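You operate a simulated robot arm through the tools that you are given. There is no shell and no other tool. Be economical: measure what you need, move in short steps, check, and stop when the job is done.

You run a simulated two-armed robot. Do the job below in one go: nothing can be reset, and whatever is moved stays where it is left.

JOB
Fill the glass trap with coolant, then start the line pump.
Fine: level between the red lines; spill no more than a few drops; blue lid on and teal jug back; open the main valve last, with the trap cold and the pump running. Set down upright: teal coolant jug.

It is judged by the outcome, as a careful person would: the job done as asked, and still so three seconds after it is handed in. It fails if anything else is knocked over, pushed out of place, dropped, spilled or broken. A push-on lid holds only when it is set on centred and level and pressed home; a screw cap is set on level and turned clockwise until tight.

ROBOT AND FRAMES
Two 7-joint arms with fingered hands on one trunk, on a base that drives. Base frame: it is fixed to the floor where the robot stands at the start and does not move with it; the origin is under the middle of the robot, x ahead of it, y to its left, z up; the surface under the hand at the start is at about z = 220. Units: mm, degrees, N and s.
The left shoulder is at the start at [200, 135, 970], the right one opposite. With the tool pointing down near the work surface each hand reaches from about 480 to 780 mm from the robot's upright axis, wherever it stands, measured 20 degrees to its own side. Places, roughly: blue lid with a knob (6x6x5 cm) [700, -200, 1000]; green rocker switch [700, -700, 500]; line pump [700, -600, 400]; main valve [300, -200, 600]; neck of the glass trap [700, -200, 900]; red vent knob on the apron [300, 0, 600]; square marked lid [500, -100, 700]. Payload 4 kg a hand.
Tool frame (each hand has its own): the origin (TCP) lies between the finger pads and is the grasp point; the fingertips stand 25 mm ahead of it; z points along the fingers, y is the line along which they close. Largest opening 88 mm; the body of the gripper starts 29 mm behind the TCP. The gripper is a hand of 4 fingers: y runs from the thumb to the fingers, the wrist lies at [-13, -106, -174] in the tool frame, and closing takes about 1.5 s.
Orientation is that of the tool frame in the base frame, as a unit quaternion [w, x, y, z]. With the fingers straight down and the wrist toward the robot, the tool's x, y and z point along [0, 1, 0], [1, 0, 0] and [0, 0, -1] of the base frame.

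CONTROLS
- The arms move only by the tool apply_moves. It takes "left_series", "right_series" or both (then of equal length, played together; a hand with none holds still); each is a list of rows, each a list of 7 numbers: the shift along the base's x, y, z in mm, then the turn, a rotation vector about the base's x, y, z in degrees, then the gripper command, from -1 (shut) to 1 (fully open), values between in proportion. In form: [[dx, dy, dz, ax, ay, az, gripper], ...]. A call has 1 to 10 rows; each row is the pose to reach, as a shift and turn from the pose commanded when the call began. Each row takes 0.2 s and may step no farther than 50 mm and 8.6 degrees from the row before; otherwise, or with a gripper value out of range, the whole call is refused. Where a pose cannot be reached the arm comes as near as it can. A force on the tool above 80 N (or 10 N above the force at the start of the call, whichever is more), or a blocked arm, ends the call early, and 0.2 s more pass. Each finger travels about 153 mm/s and halts on what it meets, pressing with about 25 N; the grip force reading is that of the motor and also rises with nothing between the fingers. The clock runs only during rows and for 0.2 s after the last one: add rows that repeat a pose to give the fingers time. It gives the time, the measured TCP pose, the force on the tool (base axes), the opening and the grip force at its end, in the units of the frame above (readings bear some noise), with the torque about the TCP (base axes, N m) and any sound that the robot's microphone picked up, and new pictures: "show" is both (left out), scene, wrist or none (wrist: the cameras of the hands that moved).
- Cameras (640 x 400 px; columns grow to the right, rows downward): "scene" is now at [112, -43.1, 1587.3]; the picture's right is [-0.53, -0.85, 0.00], its down [-0.59, 0.37, -0.72] and it looks along [0.61, -0.38, -0.69] (base axes); focal length 235 px, centre (320, 200). "left" rides on the left gripper at [-64, -83, -98] in its tool frame; the picture's right is [-0.62, -0.37, 0.69], its down [0.71, -0.63, 0.30] and it looks along [0.32, 0.68, 0.65] (tool axes); focal length 265 px, centre (320, 200). "right" rides on the right gripper at [64, -83, -98] in its tool frame; the picture's right is [-0.62, 0.37, -0.69], its down [-0.71, -0.63, 0.30] and it looks along [-0.32, 0.68, 0.65] (tool axes); focal length 265 px, centre (320, 200). There is no depth. A picture from a camera that has moved, and an enlarged one, comes with that camera's place and axes in the base frame and with its lens. The place of the scene camera against the robot may be out by one fixed shift of up to 25 mm in any direction.
- raise_lower(by): slides the trunk up (or, below 0, down) by that many mm; the arms and the scene camera ride with it, the base frame stays. It gives what a move gives, with no picture.
- base_move(legs): drives the robot by 1 to 6 legs, each [ahead, left, turn to the left] in mm, mm and degrees, along the robot's own axes; the way and the turn of a leg run together, so that a leg with both is an arc; at most 1500 mm and 180 degrees a leg. The arms and the cameras ride along, it lands a little off, and it stops where it bumps. It gives what a move gives, and a new picture of the scene camera.
- grasp_type(shape, hand): the hand has 4 fingers and takes this shape, open, in about a second: jaw (thumb against the fingers, like two jaws); tri (thumb and two fingers); tip (a fingertip pinch); poke (one finger out to press); point (the index stretched); flat (the hand flat); cup (the hand cupped); fist (a fist). The gripper value then closes the fingers along that shape, each until it touches; the sizes above hold for jaw. It gives what a move gives, with no picture.
- head_to(pan, tilt): turns the head with the scene camera to pan (to the left, within 97 degrees either way) and tilt (down, from -29 to 69), counted from straight ahead of the robot. It gives what a move gives, and a new picture of the scene camera.
- zoom(camera, box): a new picture of the part [left, top, right, bottom] of that camera's present view, enlarged. It takes no simulated time.
- hand_in(): hands the job in; it is judged then, once.

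Go step by step. Nothing tells you exact positions but the pictures and the camera data: compare them with the known pose of the tool, close in by small moves and look again before you grip or let go. The budget is 120 turns and 260 pictures, counting those below and the enlarged ones. Unless the task says otherwise, let go and move clear before handing in.

The tools are called after "Emit:" as a command line: name --argument value ..., lists and objects as JSON in quotes. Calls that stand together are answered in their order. apply_moves: Moves the arms, as the interface text tells. Its arguments: {"type":"object","properties":{"left_series":{"type":"array","items":{"type":"array","items":{"type":"number"}}},"right_series":{"type":"array","items":{"type":"array","items":{"type":"number"}}},"show":{"type":"string","enum":["both","scene","wrist","none"]}},"required":[]} The other tools are called the same way: raise_lower (by) slides the trunk up or down; grasp_type (shape, hand) gives the hand a shape; base_move (legs) drives the base; head_to (pan, tilt) turns the head that bears the scene camera; zoom (camera, box) takes an enlarged picture of a part of a camera's view; hand_in () hands the job in.

At the start:

```text
time: 0.0
left_tcp_pos: [634.1, -40.6, 1343.5]
left_tool_rot: [0.0, 0.707, 0.708, 0.0]
left_wrist_force: [-0.2, 0.1, 0.5]
left_moment: [0.0, -0.03, -0.01]
left_finger_gap: 87.8
left_grip_force: 0.1
left_shape: jaw
right_tcp_pos: [354.2, -427.5, 1349.7]
right_tool_rot: [-0.001, 0.707, 0.707, -0.001]
right_wrist_force: [-0.3, -0.1, -1.1]
right_moment: [0.0, 0.02, -0.01]
right_finger_gap: 87.6
right_grip_force: 0.0
right_shape: jaw
trunk travel left (down, up): [-575.0, 195.0]
robot x, y, heading: [2.1, -0.4, -0.2]
head pan, tilt: [-32.0, 44.0]
```

scene: 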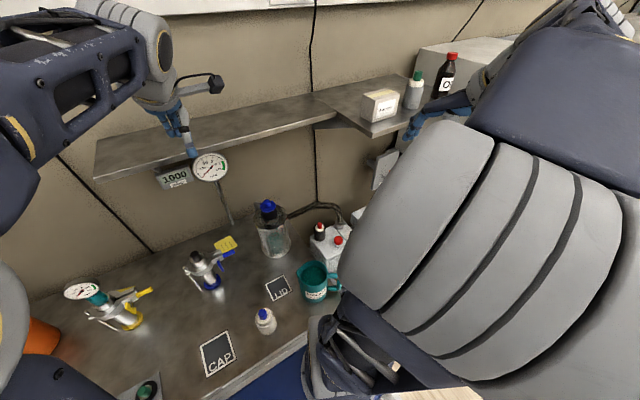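
right: 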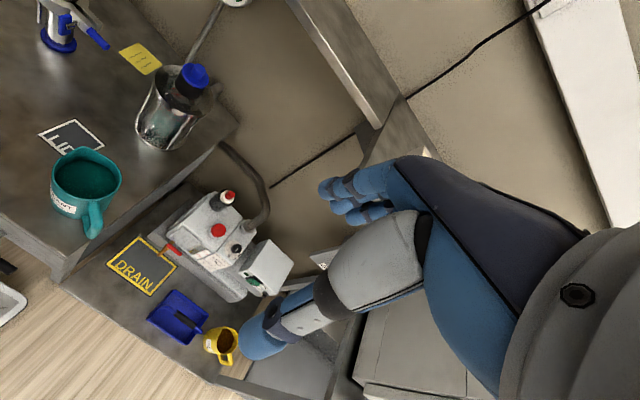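
left: 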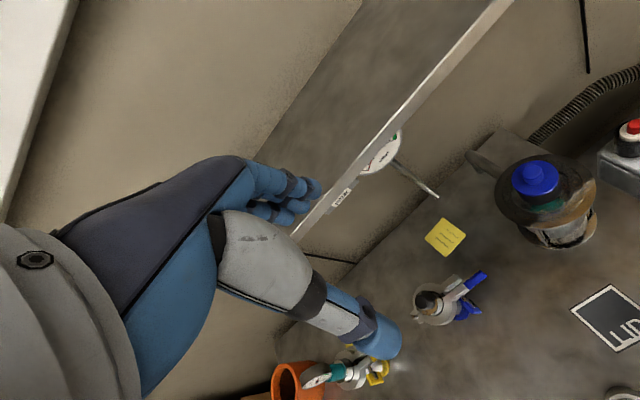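

I see a bench with the glass trap (blue lid), the teal jug, two valves, a pump unit on a lower shelf and marked squares. First I take a closer look at labels and notes.

Emit:
zoom --camera "scene" --box '[160, 180, 360, 305]'

Emit:
zoom --camera "left" --box '[260, 140, 640, 400]'

Emit:
zoom --camera "right" --box '[0, 0, 330, 370]'

Emit:
zoom --camera "scene" --box '[20, 250, 300, 400]'

```text
3.20 times, centred on (260, 242) of scene
camera zoom: at [112.0, -43.1, 1587.3], right [-0.53, -0.85, 0.0], down [-0.59, 0.37, -0.72], along [0.61, -0.38, -0.69], focal length 752 px, centre (512, 64)
```

zoom: 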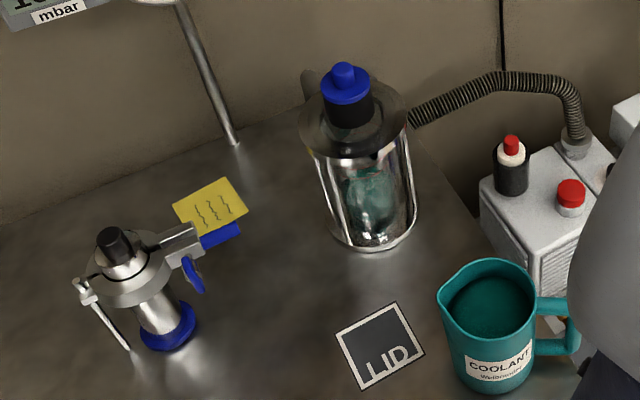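

```text
1.54 times, centred on (450, 270) of left
camera zoom: at [551.3, -105.1, 1441.1], right [-0.37, -0.62, -0.69], down [-0.63, 0.71, -0.3], along [0.68, 0.32, -0.65], focal length 408 px, centre (120, 92)
```

zoom: 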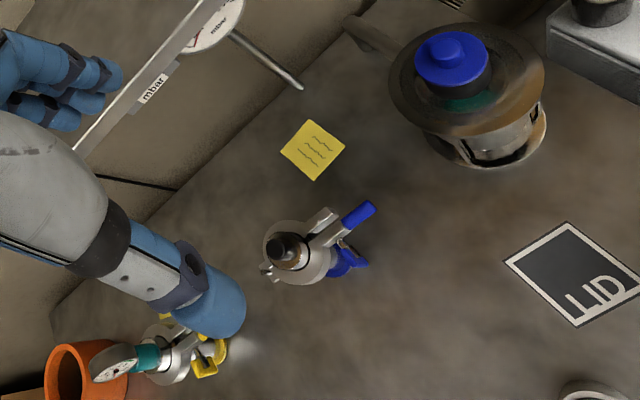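

```text
1.08 times, centred on (165, 185) of right (not enlarged: the box is as wide or as high as the picture)
camera zoom: at [268.7, -361.5, 1448.7], right [0.37, -0.62, 0.69], down [-0.63, -0.71, -0.3], along [0.68, -0.32, -0.65], focal length 287 px, centre (488, 216)
```

zoom: 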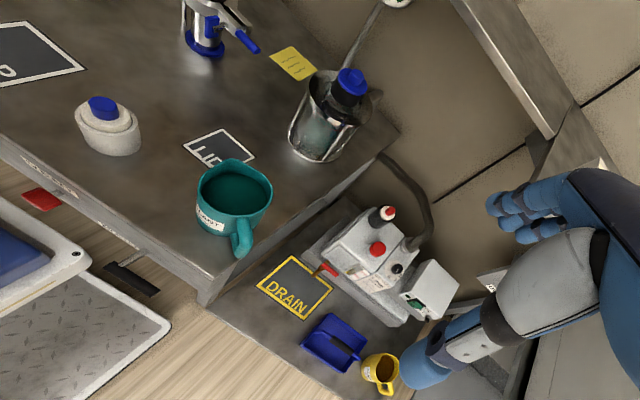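

```text
2.29 times, centred on (160, 325) of scene
camera zoom: at [112.0, -43.1, 1587.3], right [-0.53, -0.85, 0.0], down [-0.59, 0.37, -0.72], along [0.61, -0.38, -0.69], focal length 537 px, centre (686, -86)
```

zoom: 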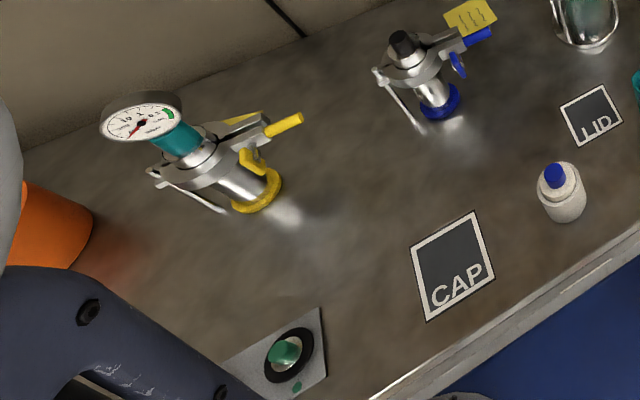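

The main items are located roughly. Now I look at the apron (vent, main valve) and pump switch, and the gauge.

Emit:
head_to --pan -30 --tilt 66

Emit:
zoom --camera "right" --box '[0, 220, 120, 320]'

Emit:
zoom --camera "right" --box '[130, 180, 310, 380]'

Emit:
zoom --camera "right" --box '[120, 30, 240, 160]'

Emit:
zoom --camera "left" --box '[320, 120, 440, 220]'

```text
time: 0.9
left_tcp_pos: [633.1, -40.3, 1343.8]
left_tool_rot: [0.0, 0.707, 0.707, 0.0]
left_wrist_force: [0.5, -0.3, 0.2]
left_moment: [-0.02, 0.01, 0.02]
left_finger_gap: 87.5
left_grip_force: 0.1
left_shape: jaw
right_tcp_pos: [354.3, -427.9, 1349.9]
right_tool_rot: [0.0, 0.707, 0.708, 0.0]
right_wrist_force: [-0.4, 1.2, 0.1]
right_moment: [0.01, 0.0, -0.01]
right_finger_gap: 87.5
right_grip_force: 0.0
right_shape: jaw
trunk travel left (down, up): [-575.0, 195.0]
robot x, y, heading: [-0.8, 2.5, 0.0]
head pan, tilt: [-30.0, 66.0]
camera scene: at [93.9, -29.4, 1559.8], right [-0.5, -0.87, 0.0], down [-0.79, 0.46, -0.41], along [0.35, -0.2, -0.91], focal length 235 px, centre (320, 200)
```

scene: 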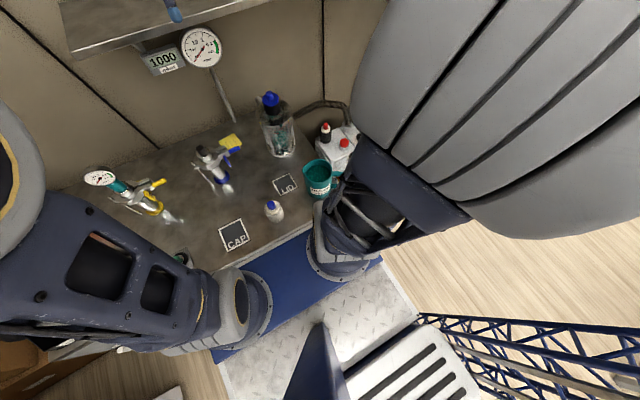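

```text
4.00 times, centred on (60, 270) of right
camera zoom: at [268.7, -361.4, 1448.7], right [0.37, -0.62, 0.69], down [-0.63, -0.71, -0.3], along [0.68, -0.32, -0.65], focal length 1062 px, centre (1360, -80)
```

zoom: 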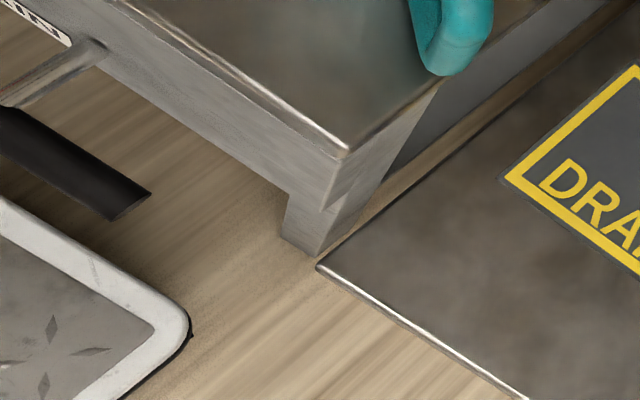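

```text
2.00 times, centred on (220, 280) of right
camera zoom: at [268.7, -361.4, 1448.7], right [0.37, -0.62, 0.69], down [-0.63, -0.71, -0.3], along [0.68, -0.32, -0.65], focal length 531 px, centre (520, 40)
```

zoom: 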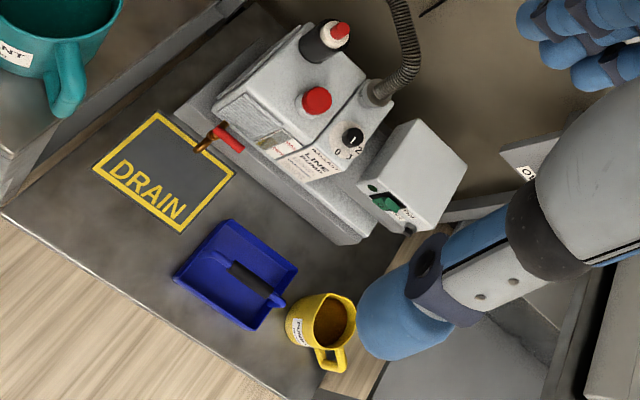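

```text
3.08 times, centred on (180, 95) of right
camera zoom: at [268.7, -361.4, 1448.7], right [0.37, -0.62, 0.69], down [-0.63, -0.71, -0.3], along [0.68, -0.32, -0.65], focal length 817 px, centre (751, 523)
```

zoom: 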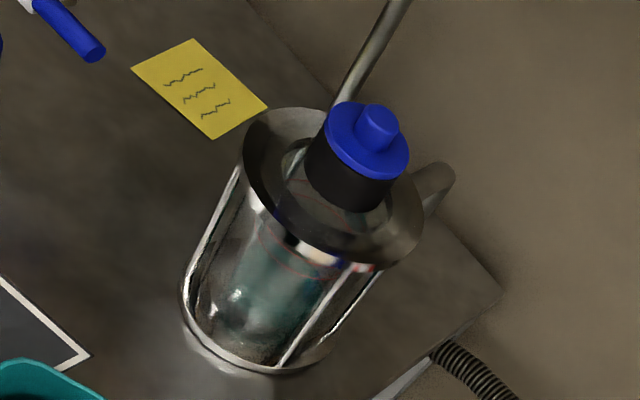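

```text
4.00 times, centred on (380, 170) of left
camera zoom: at [551.3, -105.1, 1441.1], right [-0.37, -0.62, -0.69], down [-0.63, 0.71, -0.3], along [0.68, 0.32, -0.65], focal length 1062 px, centre (80, 320)
```

zoom: 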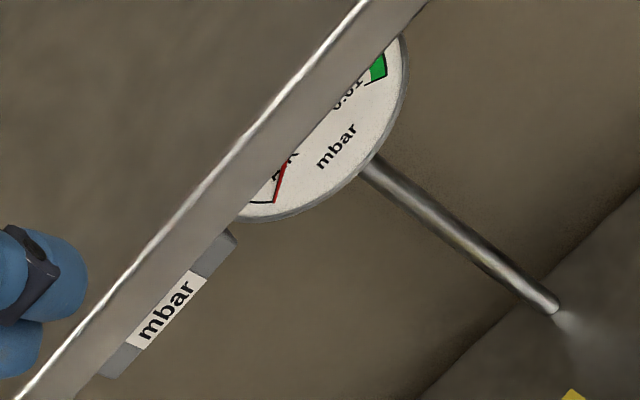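

The apron and switches are partly hidden. I back off a bit to look at them.

Emit:
base_move --legs '[[-450, 0, 0]]'

Emit:
head_to --pan -15 --tilt 40

```text
time: 3.6
left_tcp_pos: [181.7, -41.2, 1343.4]
left_tool_rot: [0.0, 0.706, 0.708, 0.0]
left_wrist_force: [-0.1, -1.4, 0.2]
left_moment: [0.0, -0.01, -0.01]
left_finger_gap: 87.6
left_grip_force: 0.0
left_shape: jaw
right_tcp_pos: [-97.3, -426.9, 1349.3]
right_tool_rot: [0.0, 0.706, 0.708, 0.0]
right_wrist_force: [0.2, -0.4, -0.1]
right_moment: [0.01, 0.06, 0.03]
right_finger_gap: 87.5
right_grip_force: 0.0
right_shape: jaw
trunk travel left (down, up): [-575.0, 195.0]
robot x, y, heading: [-453.1, 2.7, 0.2]
head pan, tilt: [-30.0, 66.0]
camera scene: at [-357.7, -29.5, 1559.8], right [-0.5, -0.87, 0.0], down [-0.79, 0.46, -0.41], along [0.35, -0.2, -0.91], focal length 235 px, centre (320, 200)
```

scene: 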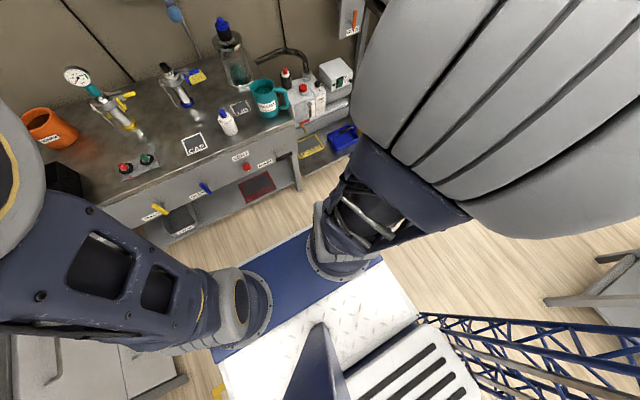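

```text
time: 4.5
left_tcp_pos: [182.3, -40.4, 1342.2]
left_tool_rot: [0.0, 0.707, 0.708, 0.001]
left_wrist_force: [0.8, -0.6, -0.9]
left_moment: [0.02, 0.0, -0.02]
left_finger_gap: 87.4
left_grip_force: 0.1
left_shape: jaw
right_tcp_pos: [-96.0, -426.9, 1348.8]
right_tool_rot: [0.0, 0.706, 0.708, 0.001]
right_wrist_force: [0.6, 0.0, 0.2]
right_moment: [0.0, 0.0, -0.04]
right_finger_gap: 87.5
right_grip_force: 0.0
right_shape: jaw
trunk travel left (down, up): [-575.0, 195.0]
robot x, y, heading: [-451.6, -1.3, 0.2]
head pan, tilt: [-15.0, 40.0]
camera scene: at [-327.1, -21.8, 1593.1], right [-0.26, -0.97, 0.0], down [-0.62, 0.17, -0.77], along [0.74, -0.2, -0.64], focal length 235 px, centre (320, 200)
```

scene: 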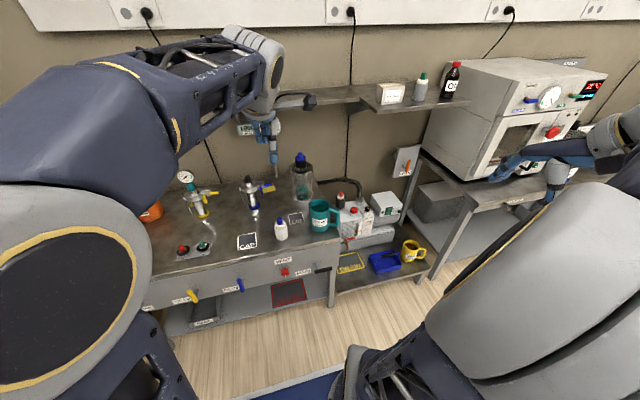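

Emit:
zoom --camera "scene" --box '[140, 230, 340, 340]'

Emit:
zoom --camera "scene" --box '[270, 140, 440, 290]'

Emit:
zoom --camera "scene" --box '[150, 140, 320, 260]'

Emit:
zoom --camera "scene" --box '[360, 50, 640, 220]'

```text
3.20 times, centred on (240, 285) of scene
camera zoom: at [-327.1, -21.8, 1593.1], right [-0.26, -0.97, 0.0], down [-0.62, 0.17, -0.77], along [0.74, -0.2, -0.64], focal length 752 px, centre (576, -72)
```

zoom: 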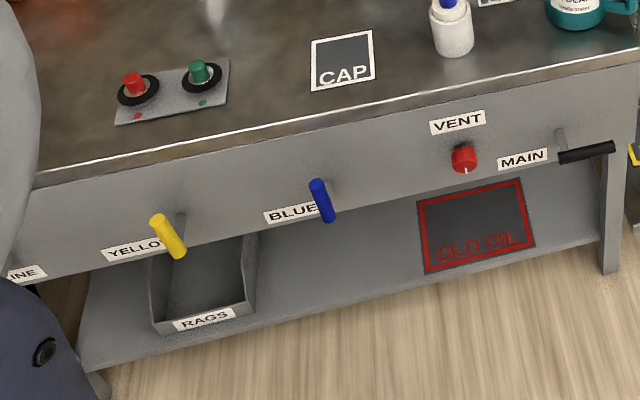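

```text
2.67 times, centred on (355, 215) of scene
camera zoom: at [-327.1, -21.8, 1593.1], right [-0.26, -0.97, 0.0], down [-0.62, 0.17, -0.77], along [0.74, -0.2, -0.64], focal length 627 px, centre (227, 160)
```

zoom: 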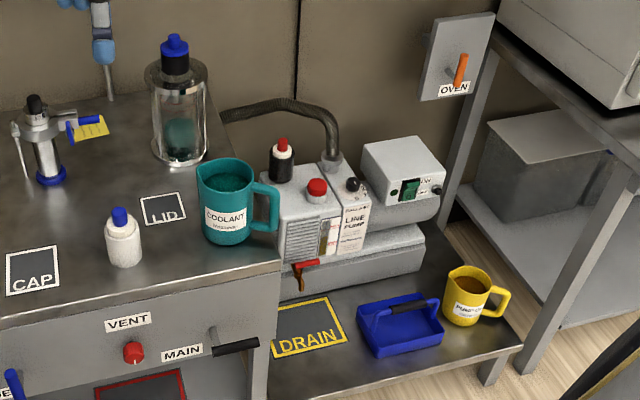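

```text
3.33 times, centred on (235, 200) of scene
camera zoom: at [-327.1, -21.8, 1593.1], right [-0.26, -0.97, 0.0], down [-0.62, 0.17, -0.77], along [0.74, -0.2, -0.64], focal length 783 px, centre (603, 200)
```

zoom: 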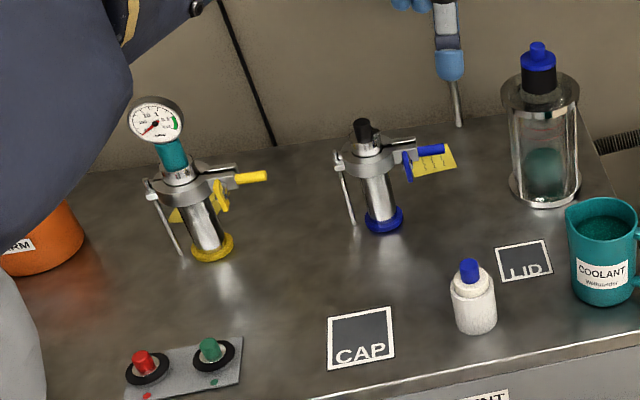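

```text
2.29 times, centred on (500, 135) of scene
camera zoom: at [-327.1, -21.8, 1593.1], right [-0.26, -0.97, 0.0], down [-0.62, 0.17, -0.77], along [0.74, -0.2, -0.64], focal length 537 px, centre (-91, 349)
```

zoom: 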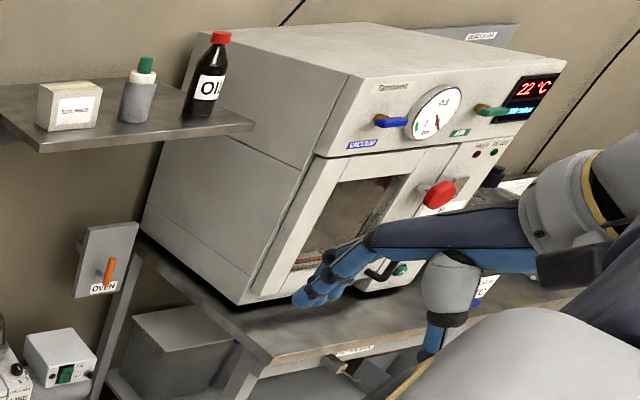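

Apron labels are clear (VENT red knob, MAIN black lever). I retract the left hand a bit and return closer, shifted right, so both hands can reach trap and jug.

Emit:
apply_moves --left_series '[[-40, 30, 0, 0, 0, 0, 1], [-80, 60, 0, 0, 0, 0, 1], [-120, 90, 0, 0, 0, 0, 1], [-150, 120, 0, 0, 0, 0, 1]]' --show "none"

Emit:
base_move --legs '[[450, -250, 0]]'

Emit:
head_to --pan 0 --tilt 50

```text
time: 5.5
left_tcp_pos: [31.1, 78.5, 1342.6]
left_tool_rot: [0.0, 0.708, 0.707, 0.0]
left_wrist_force: [0.0, 0.1, 0.2]
left_moment: [0.0, 0.01, -0.01]
left_finger_gap: 87.5
left_grip_force: 0.2
left_shape: jaw
right_tcp_pos: [-96.7, -425.7, 1348.5]
right_tool_rot: [-0.001, 0.707, 0.707, 0.0]
right_wrist_force: [-0.1, 0.1, 0.3]
right_moment: [0.02, -0.02, -0.01]
right_finger_gap: 87.5
right_grip_force: 0.2
right_shape: jaw
trunk travel left (down, up): [-575.0, 195.0]
robot x, y, heading: [-450.3, -2.1, 0.1]
head pan, tilt: [-15.0, 40.0]
```

```text
time: 8.5
left_tcp_pos: [480.8, -170.5, 1342.3]
left_tool_rot: [0.0, 0.706, 0.708, 0.0]
left_wrist_force: [-0.3, -0.3, 0.3]
left_moment: [-0.02, 0.03, 0.01]
left_finger_gap: 88.1
left_grip_force: 0.1
left_shape: jaw
right_tcp_pos: [352.9, -676.5, 1349.2]
right_tool_rot: [0.0, 0.706, 0.708, 0.0]
right_wrist_force: [0.2, 0.1, 0.3]
right_moment: [0.02, -0.01, 0.0]
right_finger_gap: 87.8
right_grip_force: 0.0
right_shape: jaw
trunk travel left (down, up): [-575.0, 195.0]
robot x, y, heading: [-1.0, -255.9, 0.2]
head pan, tilt: [-15.0, 40.0]
camera scene: at [122.0, -272.0, 1593.1], right [-0.26, -0.97, 0.0], down [-0.62, 0.16, -0.77], along [0.74, -0.2, -0.64], focal length 235 px, centre (320, 200)
```

scene: 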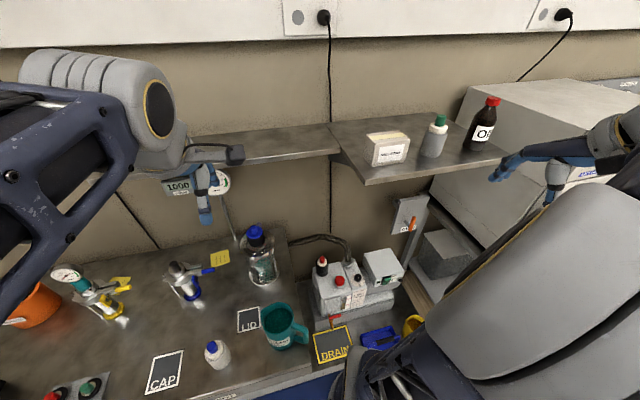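

```text
time: 9.2
left_tcp_pos: [480.7, -169.6, 1343.0]
left_tool_rot: [0.0, 0.706, 0.709, -0.001]
left_wrist_force: [-0.5, 0.0, -0.2]
left_moment: [0.01, 0.0, 0.0]
left_finger_gap: 87.5
left_grip_force: 0.1
left_shape: jaw
right_tcp_pos: [352.9, -676.2, 1349.9]
right_tool_rot: [0.0, 0.706, 0.708, 0.0]
right_wrist_force: [0.4, -0.1, 0.7]
right_moment: [-0.04, 0.01, 0.0]
right_finger_gap: 87.4
right_grip_force: 0.1
right_shape: jaw
trunk travel left (down, up): [-575.0, 195.0]
robot x, y, heading: [-3.0, -252.1, 0.3]
head pan, tilt: [0.0, 50.0]
camera scene: at [116.8, -250.0, 1579.0], right [0.0, -1.0, 0.0], down [-0.77, 0.0, -0.64], along [0.64, 0.0, -0.77], focal length 235 px, centre (320, 200)
```

scene: 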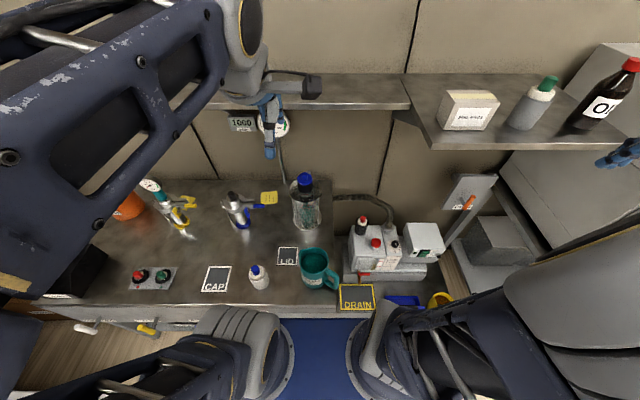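

Good unobstructed view of the trap and jug. I enlarge them and the left hand's surroundings.

Emit:
zoom --camera "scene" --box '[265, 160, 345, 240]'

Emit:
zoom --camera "scene" --box '[270, 230, 360, 300]'

Emit:
zoom --camera "scene" --box '[340, 200, 480, 310]'

Emit:
zoom --camera "left" --box '[0, 0, 640, 400]'

```text
5.00 times, centred on (305, 200) of scene
camera zoom: at [116.8, -250.0, 1579.0], right [0.0, -1.0, 0.0], down [-0.77, 0.0, -0.64], along [0.64, 0.0, -0.77], focal length 1175 px, centre (395, 200)
```

zoom: 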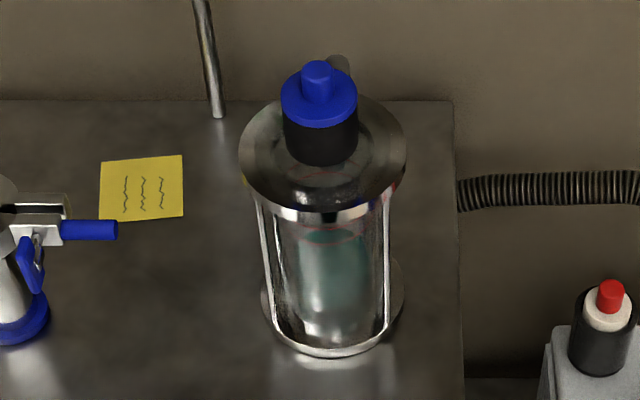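

```text
5.71 times, centred on (315, 265) of scene
camera zoom: at [116.8, -250.0, 1579.0], right [0.0, -1.0, 0.0], down [-0.77, 0.0, -0.64], along [0.64, 0.0, -0.77], focal length 1343 px, centre (349, -171)
```

zoom: 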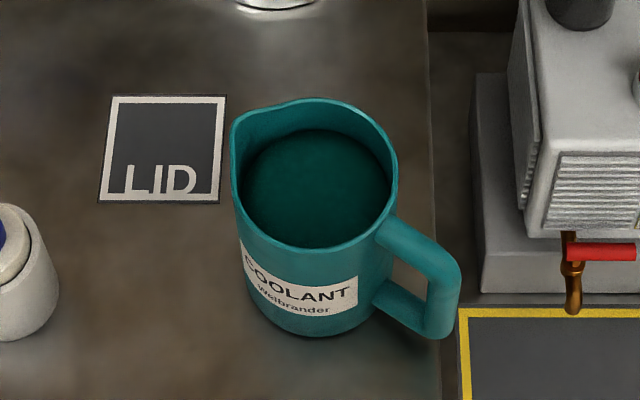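

```text
3.64 times, centred on (410, 255) of scene
camera zoom: at [116.8, -250.0, 1579.0], right [0.0, -1.0, 0.0], down [-0.77, 0.0, -0.64], along [0.64, 0.0, -0.77], focal length 855 px, centre (-7, 0)
```

zoom: 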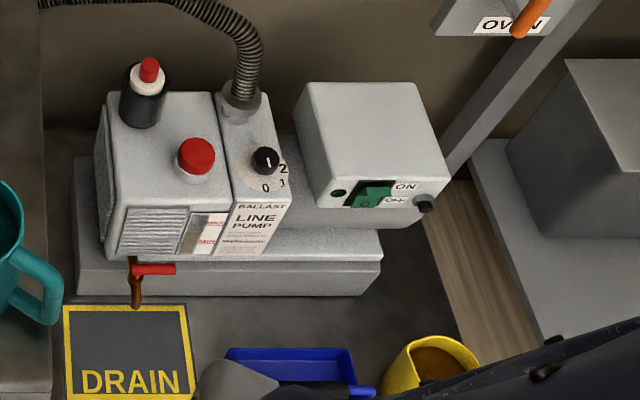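

```text
1.00 times, centred on (320, 200) of left (not enlarged: the box is as wide or as high as the picture)
camera zoom: at [398.5, -235.1, 1441.0], right [-0.37, -0.62, -0.69], down [-0.63, 0.71, -0.3], along [0.68, 0.33, -0.65], focal length 265 px, centre (320, 200)
```

zoom: 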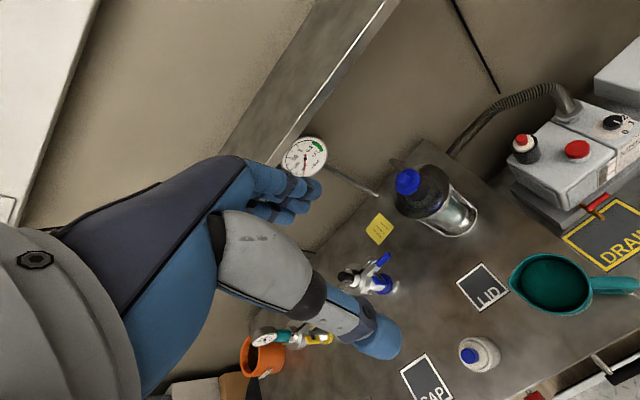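

Trap lid knob is at about (705,-197,1005), jug at about (475,-229) with its handle toward the robot's right. I bring the left hand in front of the lid below the shelf, yawing it 40° so the wrist comes from the left.

Emit:
apply_moves --left_series '[[20, -5, -35, 0, 0, -7, 1], [40, -10, -70, 0, 0, -14, 1], [60, -15, -105, 0, 0, -21, 1], [80, -20, -140, 0, 0, -28, 1], [100, -24, -175, 0, 0, -35, 1], [120, -27, -210, 0, 0, -40, 1]]'

```text
time: 10.7
left_tcp_pos: [599.1, -195.4, 1130.7]
left_tool_rot: [0.0, 0.905, 0.425, 0.0]
left_wrist_force: [-0.5, -0.4, 0.7]
left_moment: [-0.01, -0.03, -0.02]
left_finger_gap: 87.5
left_grip_force: 0.1
left_shape: jaw
right_tcp_pos: [352.4, -675.6, 1350.0]
right_tool_rot: [0.0, 0.706, 0.709, 0.0]
right_wrist_force: [-0.4, -0.5, 0.8]
right_moment: [-0.04, -0.02, 0.0]
right_finger_gap: 87.3
right_grip_force: 0.1
right_shape: jaw
trunk travel left (down, up): [-575.0, 195.0]
robot x, y, heading: [-3.5, -253.6, -0.1]
head pan, tilt: [0.0, 50.0]
camera scene: at [116.3, -249.8, 1579.0], right [0.0, -1.0, 0.0], down [-0.77, 0.0, -0.64], along [0.64, 0.0, -0.77], focal length 235 px, centre (320, 200)
camera left: at [495.4, -191.6, 1227.9], right [-0.68, -0.24, -0.69], down [-0.03, 0.95, -0.3], along [0.73, -0.19, -0.65], focal length 265 px, centre (320, 200)
```

scene: 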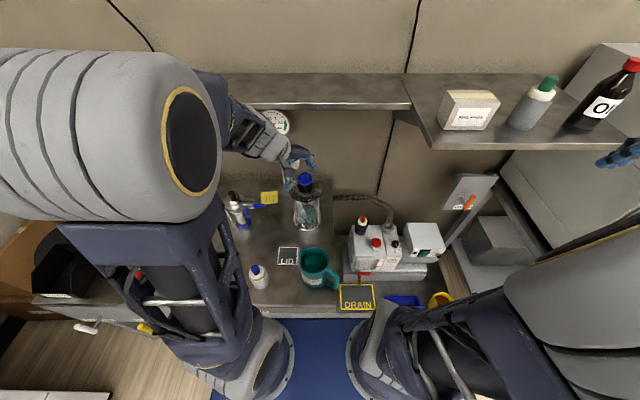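
left: 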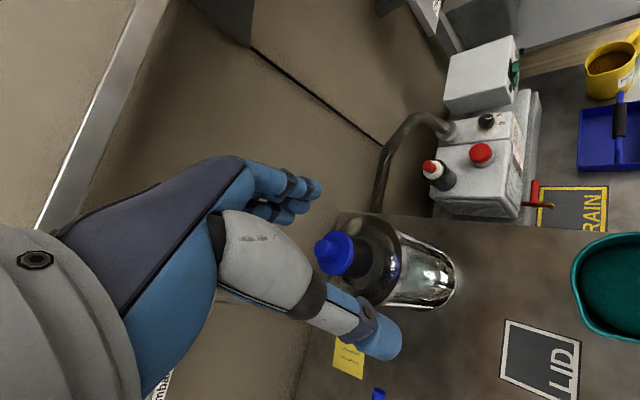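

Emit:
zoom --camera "left" --box '[300, 200, 460, 320]'

Emit:
zoom --camera "scene" --box '[265, 130, 345, 240]'

```text
3.33 times, centred on (380, 260) of left
camera zoom: at [495.4, -191.6, 1227.9], right [-0.68, -0.24, -0.69], down [-0.03, 0.95, -0.3], along [0.73, -0.19, -0.65], focal length 885 px, centre (120, 0)
```

zoom: 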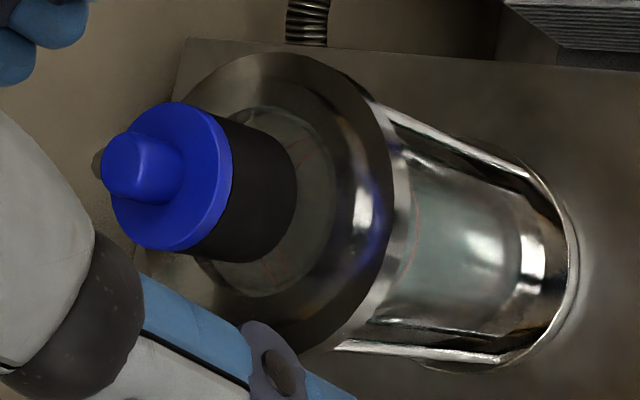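

```text
3.64 times, centred on (305, 185) of scene
camera zoom: at [116.3, -249.8, 1579.0], right [0.0, -1.0, 0.0], down [-0.77, 0.0, -0.64], along [0.64, 0.0, -0.77], focal length 855 px, centre (374, 254)
```

zoom: 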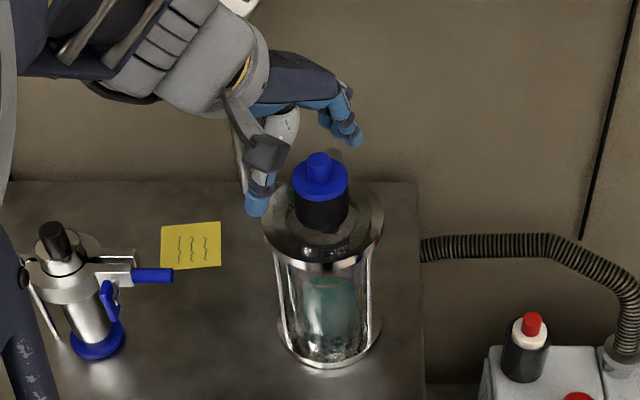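

Knob top is about (712,-198,1013). I move the open hand above it and look again.

Emit:
apply_moves --left_series '[[40, -1, -22, 0, 0, 0, 1], [80, -2, -45, 0, 0, 0, 1], [113, -3, -68, 0, 0, 0, 1], [113, -3, -68, 0, 0, 0, 1]]'

Emit:
zoom --camera "left" --box '[220, 160, 460, 320]'

Emit:
zoom --camera "scene" --box '[265, 130, 345, 240]'

```text
time: 11.7
left_tcp_pos: [713.8, -199.9, 1063.9]
left_tool_rot: [0.0, 0.905, 0.424, 0.0]
left_wrist_force: [-0.5, -0.2, -0.2]
left_moment: [0.02, -0.02, 0.03]
left_finger_gap: 87.7
left_grip_force: 0.1
left_shape: jaw
right_tcp_pos: [352.7, -676.4, 1349.3]
right_tool_rot: [0.0, 0.705, 0.709, 0.0]
right_wrist_force: [0.4, -1.2, 0.5]
right_moment: [0.01, -0.05, 0.01]
right_finger_gap: 87.5
right_grip_force: 0.0
right_shape: jaw
trunk travel left (down, up): [-575.0, 195.0]
robot x, y, heading: [-1.4, -248.8, 0.1]
head pan, tilt: [0.0, 50.0]
camera scene: at [116.7, -250.0, 1578.9], right [0.0, -1.0, 0.0], down [-0.77, 0.0, -0.64], along [0.64, 0.0, -0.77], focal length 235 px, centre (320, 200)
camera left: at [609.6, -195.4, 1162.9], right [-0.68, -0.24, -0.69], down [-0.03, 0.95, -0.3], along [0.73, -0.19, -0.65], focal length 265 px, centre (320, 200)
```

scene: 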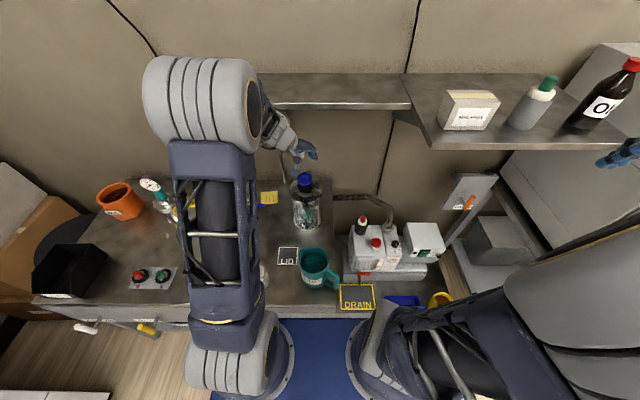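
left: 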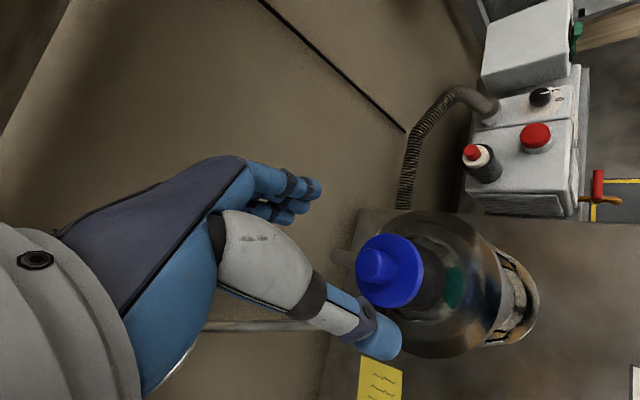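

```text
2.50 times, centred on (340, 240) of left
camera zoom: at [609.6, -195.4, 1162.9], right [-0.68, -0.24, -0.69], down [-0.03, 0.95, -0.3], along [0.73, -0.19, -0.65], focal length 664 px, centre (270, 100)
```

zoom: 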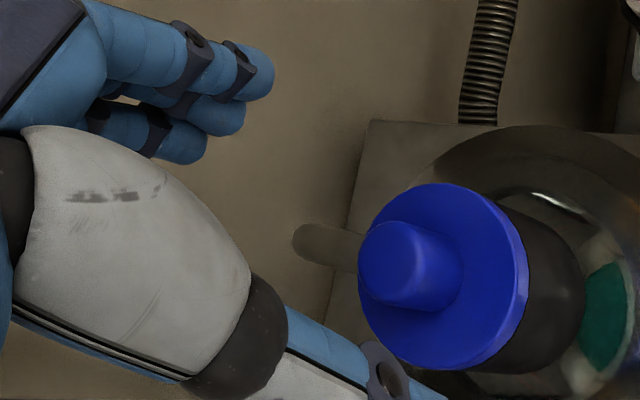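

```text
3.64 times, centred on (305, 185) of scene
camera zoom: at [116.7, -250.0, 1578.9], right [0.0, -1.0, 0.0], down [-0.77, 0.0, -0.64], along [0.64, 0.0, -0.77], focal length 855 px, centre (374, 254)
```

zoom: 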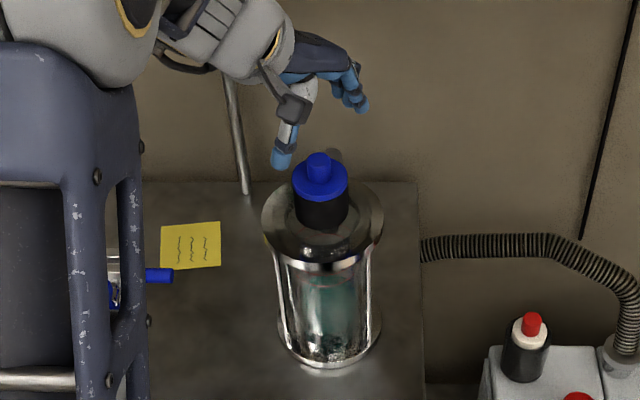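

Triangulated knob top: about (719,-197,1010). I descend to just above the knob and check.

Emit:
apply_moves --left_series '[[6, 3, -14, 0, 0, 0, 1], [6, 3, -28, 0, 0, 0, 1], [6, 3, -28, 0, 0, 0, 1]]' --show "none"

Emit:
zoom --camera "left" --box '[220, 160, 460, 360]'

Emit:
zoom --camera "scene" --box '[275, 130, 335, 220]'

```text
time: 12.4
left_tcp_pos: [720.1, -196.9, 1035.9]
left_tool_rot: [0.0, 0.906, 0.424, 0.0]
left_wrist_force: [0.4, 1.3, 1.0]
left_moment: [0.02, -0.04, 0.0]
left_finger_gap: 87.9
left_grip_force: 0.1
left_shape: jaw
right_tcp_pos: [353.6, -676.7, 1350.6]
right_tool_rot: [0.0, 0.706, 0.709, 0.0]
right_wrist_force: [-1.0, -0.9, -0.4]
right_moment: [0.02, 0.01, -0.01]
right_finger_gap: 87.6
right_grip_force: 0.1
right_shape: jaw
trunk travel left (down, up): [-575.0, 195.0]
robot x, y, heading: [-7.1, -250.8, 0.0]
head pan, tilt: [0.0, 50.0]
```

```text
2.00 times, centred on (340, 260) of left
camera zoom: at [615.5, -193.3, 1134.3], right [-0.68, -0.24, -0.69], down [-0.03, 0.95, -0.3], along [0.73, -0.19, -0.65], focal length 531 px, centre (280, 80)
```

zoom: 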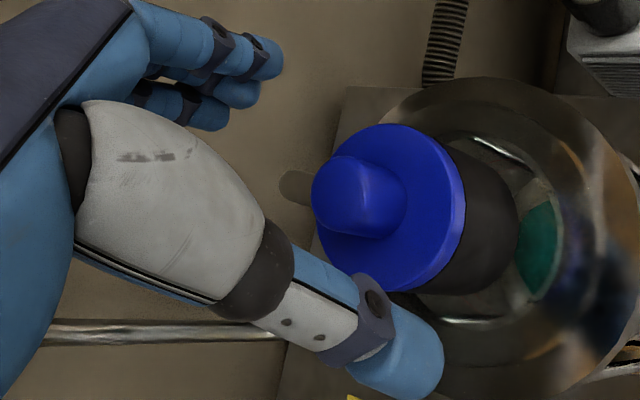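

```text
4.44 times, centred on (305, 175) of scene
camera zoom: at [116.8, -250.0, 1579.0], right [0.0, -1.0, 0.0], down [-0.77, 0.0, -0.64], along [0.64, 0.0, -0.77], focal length 1044 px, centre (387, 311)
```

zoom: 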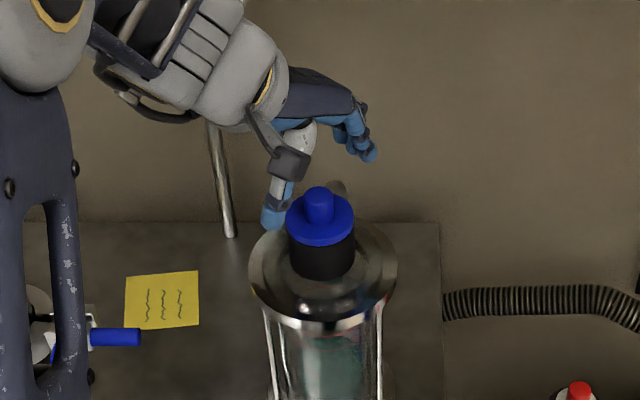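

Alignment looks good. Descend to grip height at the knob.

Emit:
apply_moves --left_series '[[-2, 1, -8, 0, 0, 0, 1], [-2, 1, -16, 0, 0, 0, 1], [-2, 1, -22, 0, 0, 0, 1], [-2, 1, -22, 0, 0, 0, 1]]' --show "none"

Emit:
zoom --camera "left" --box '[220, 160, 460, 360]'

Emit:
zoom --camera "scene" --box '[275, 130, 335, 220]'

```text
time: 13.4
left_tcp_pos: [716.5, -195.0, 1015.5]
left_tool_rot: [-0.001, 0.906, 0.424, 0.001]
left_wrist_force: [-0.6, -0.2, 0.3]
left_moment: [0.0, -0.05, 0.0]
left_finger_gap: 87.7
left_grip_force: 0.0
left_shape: jaw
right_tcp_pos: [352.8, -676.5, 1349.8]
right_tool_rot: [0.0, 0.706, 0.708, 0.0]
right_wrist_force: [0.0, 0.0, 0.7]
right_moment: [-0.03, -0.05, 0.0]
right_finger_gap: 87.7
right_grip_force: 0.0
right_shape: jaw
trunk travel left (down, up): [-575.0, 195.0]
robot x, y, heading: [-1.5, -251.7, 0.2]
head pan, tilt: [0.0, 50.0]
```

```text
2.00 times, centred on (340, 260) of left
camera zoom: at [612.9, -191.8, 1113.2], right [-0.68, -0.24, -0.69], down [-0.03, 0.95, -0.3], along [0.73, -0.19, -0.65], focal length 531 px, centre (280, 80)
```

zoom: 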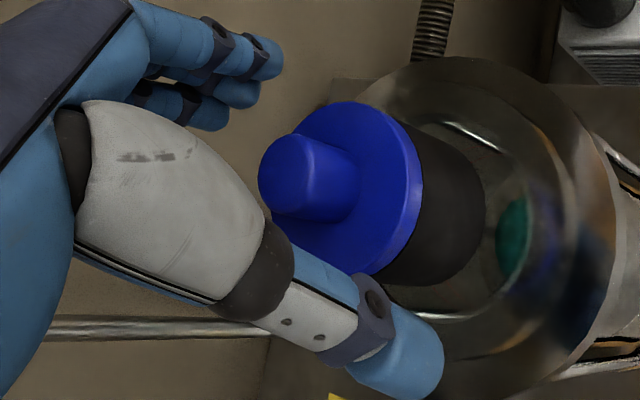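

```text
4.44 times, centred on (305, 175) of scene
camera zoom: at [116.8, -250.0, 1579.0], right [0.0, -1.0, 0.0], down [-0.77, 0.0, -0.64], along [0.64, 0.0, -0.77], focal length 1044 px, centre (387, 311)
```

zoom: 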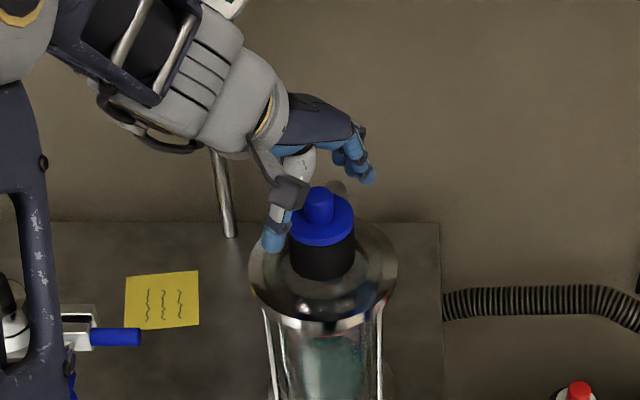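

The TCP is centred on the knob. Closing the left hand.

Emit:
apply_moves --left_series '[[0, 0, -3, 0, 0, 0, 1], [0, 0, -3, 0, 0, 0, 0.5], [0, 0, -3, 0, 0, 0, 0], [0, 0, -3, 0, 0, 0, -0.5], [0, 0, -3, 0, 0, 0, -1], [0, 0, -3, 0, 0, 0, -1], [0, 0, -3, 0, 0, 0, -1], [0, 0, -3, 0, 0, 0, -1], [0, 0, -3, 0, 0, 0, -1]]' --show "none"

Emit:
zoom --camera "left" --box '[220, 160, 460, 360]'

Emit:
zoom --camera "scene" --box '[275, 130, 335, 220]'

```text
time: 15.4
left_tcp_pos: [717.9, -196.4, 1013.7]
left_tool_rot: [0.0, 0.906, 0.424, 0.001]
left_wrist_force: [1.2, -1.0, 2.6]
left_moment: [-0.05, -0.09, 0.03]
left_finger_gap: 30.2
left_grip_force: 24.9
left_shape: jaw
right_tcp_pos: [353.7, -676.9, 1350.7]
right_tool_rot: [0.0, 0.706, 0.708, 0.0]
right_wrist_force: [0.3, -0.4, -0.4]
right_moment: [0.04, -0.01, 0.0]
right_finger_gap: 87.5
right_grip_force: 0.0
right_shape: jaw
trunk travel left (down, up): [-575.0, 195.0]
robot x, y, heading: [-4.0, -254.9, 0.2]
head pan, tilt: [0.0, 50.0]
```

```text
2.00 times, centred on (340, 260) of left
camera zoom: at [613.2, -191.9, 1110.3], right [-0.68, -0.24, -0.69], down [-0.03, 0.95, -0.3], along [0.73, -0.19, -0.65], focal length 531 px, centre (280, 80)
```

zoom: 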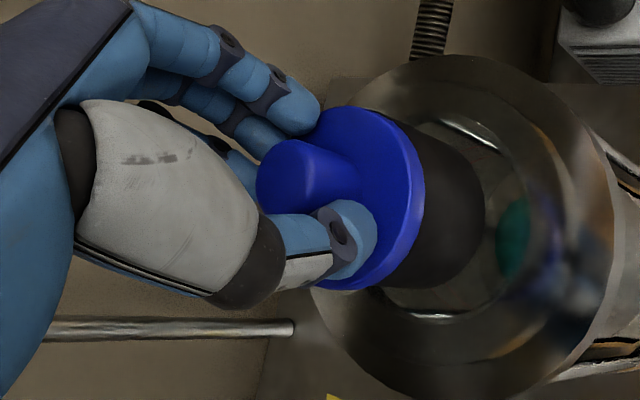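

```text
4.44 times, centred on (305, 175) of scene
camera zoom: at [116.7, -250.0, 1579.0], right [0.0, -1.0, 0.0], down [-0.77, 0.0, -0.64], along [0.64, 0.0, -0.77], focal length 1044 px, centre (387, 311)
```

zoom: 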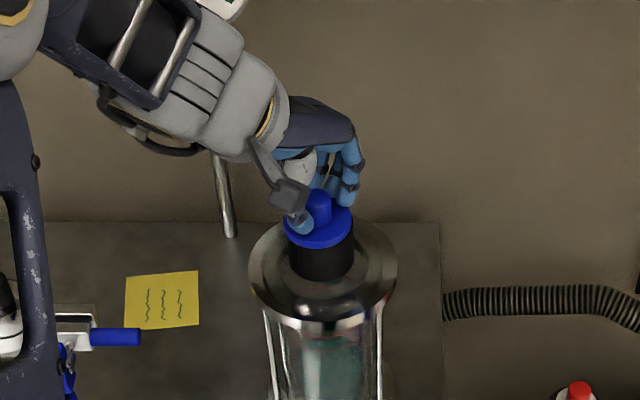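

Knob gripped (30 mm gap). I lift the lid straight up.

Emit:
apply_moves --left_series '[[0, 0, 6, 0, 0, 0, -1], [0, 0, 14, 0, 0, 0, -1], [0, 0, 24, 0, 0, 0, -1], [0, 0, 36, 0, 0, 0, -1], [0, 0, 50, 0, 0, 0, -1], [0, 0, 60, 0, 0, 0, -1]]'

Emit:
zoom --camera "scene" --box '[265, 130, 345, 240]'

```text
time: 16.9
left_tcp_pos: [717.6, -197.4, 1070.8]
left_tool_rot: [0.0, 0.905, 0.425, 0.0]
left_wrist_force: [0.0, -0.4, 0.0]
left_moment: [0.0, 0.03, 0.01]
left_finger_gap: 25.4
left_grip_force: 25.0
left_shape: jaw
right_tcp_pos: [352.7, -676.8, 1348.8]
right_tool_rot: [0.0, 0.706, 0.709, 0.0]
right_wrist_force: [0.9, -0.8, 0.7]
right_moment: [-0.01, 0.03, -0.01]
right_finger_gap: 87.6
right_grip_force: 0.1
right_shape: jaw
trunk travel left (down, up): [-575.0, 195.0]
robot x, y, heading: [-0.7, -250.8, 0.1]
head pan, tilt: [0.0, 50.0]
camera scene: at [116.9, -250.0, 1578.9], right [0.0, -1.0, 0.0], down [-0.77, 0.0, -0.64], along [0.64, 0.0, -0.77], focal length 235 px, centre (320, 200)
camera left: at [613.9, -192.7, 1169.2], right [-0.68, -0.24, -0.69], down [-0.03, 0.95, -0.3], along [0.73, -0.19, -0.65], focal length 265 px, centre (320, 200)
```

scene: 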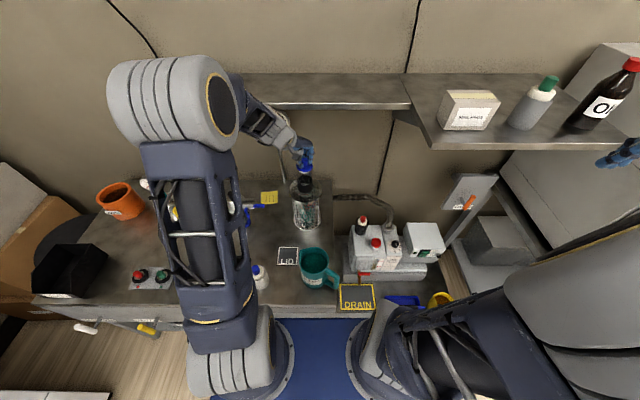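
left: 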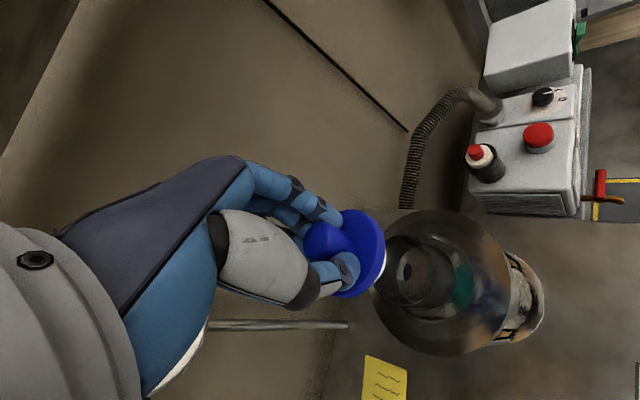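

```text
3.64 times, centred on (305, 185) of scene
camera zoom: at [116.9, -250.0, 1578.9], right [0.0, -1.0, 0.0], down [-0.77, 0.0, -0.64], along [0.64, 0.0, -0.77], focal length 855 px, centre (374, 254)
```

zoom: 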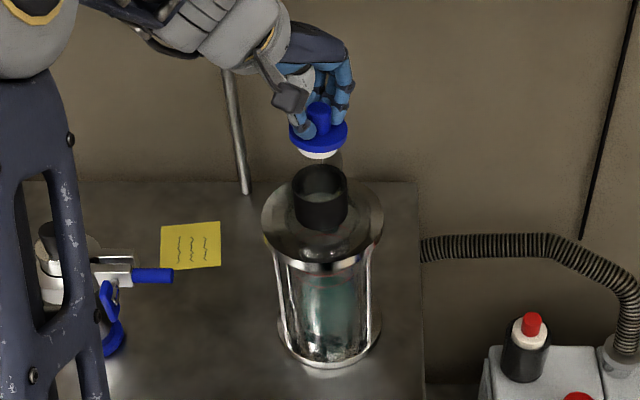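

Lid is off. I look into the trap before moving aside.

Emit:
zoom --camera "left" --box '[360, 190, 560, 370]'

Emit:
zoom --camera "left" --box '[270, 190, 400, 310]'

Emit:
zoom --camera "scene" --box '[285, 170, 325, 240]'

```text
2.22 times, centred on (460, 280) of left
camera zoom: at [613.9, -192.7, 1169.2], right [-0.68, -0.24, -0.69], down [-0.03, 0.95, -0.3], along [0.73, -0.19, -0.65], focal length 590 px, centre (9, 22)
```

zoom: 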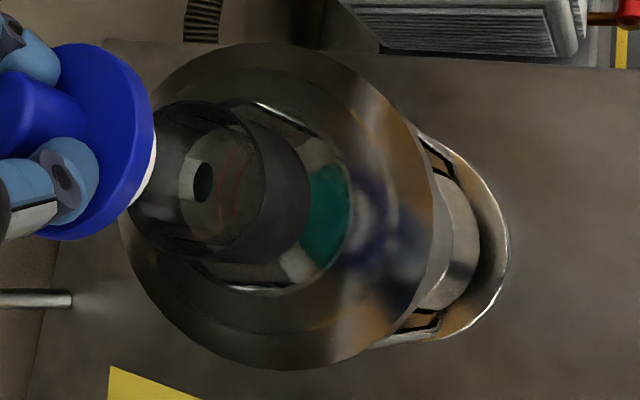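

```text
3.33 times, centred on (335, 250) of left
camera zoom: at [613.9, -192.7, 1169.2], right [-0.68, -0.24, -0.69], down [-0.03, 0.95, -0.3], along [0.73, -0.19, -0.65], focal length 885 px, centre (270, 33)
```

zoom: 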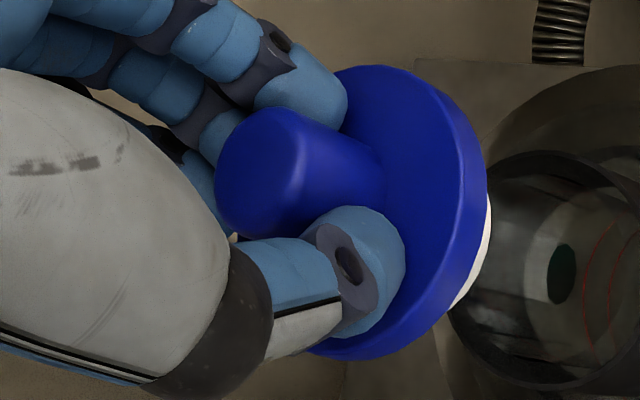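

```text
5.71 times, centred on (305, 205) of scene
camera zoom: at [116.9, -250.0, 1578.9], right [0.0, -1.0, 0.0], down [-0.77, 0.0, -0.64], along [0.64, 0.0, -0.77], focal length 1343 px, centre (406, 171)
```

zoom: 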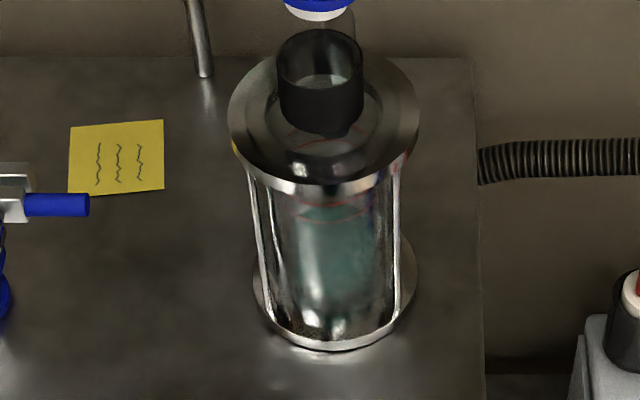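

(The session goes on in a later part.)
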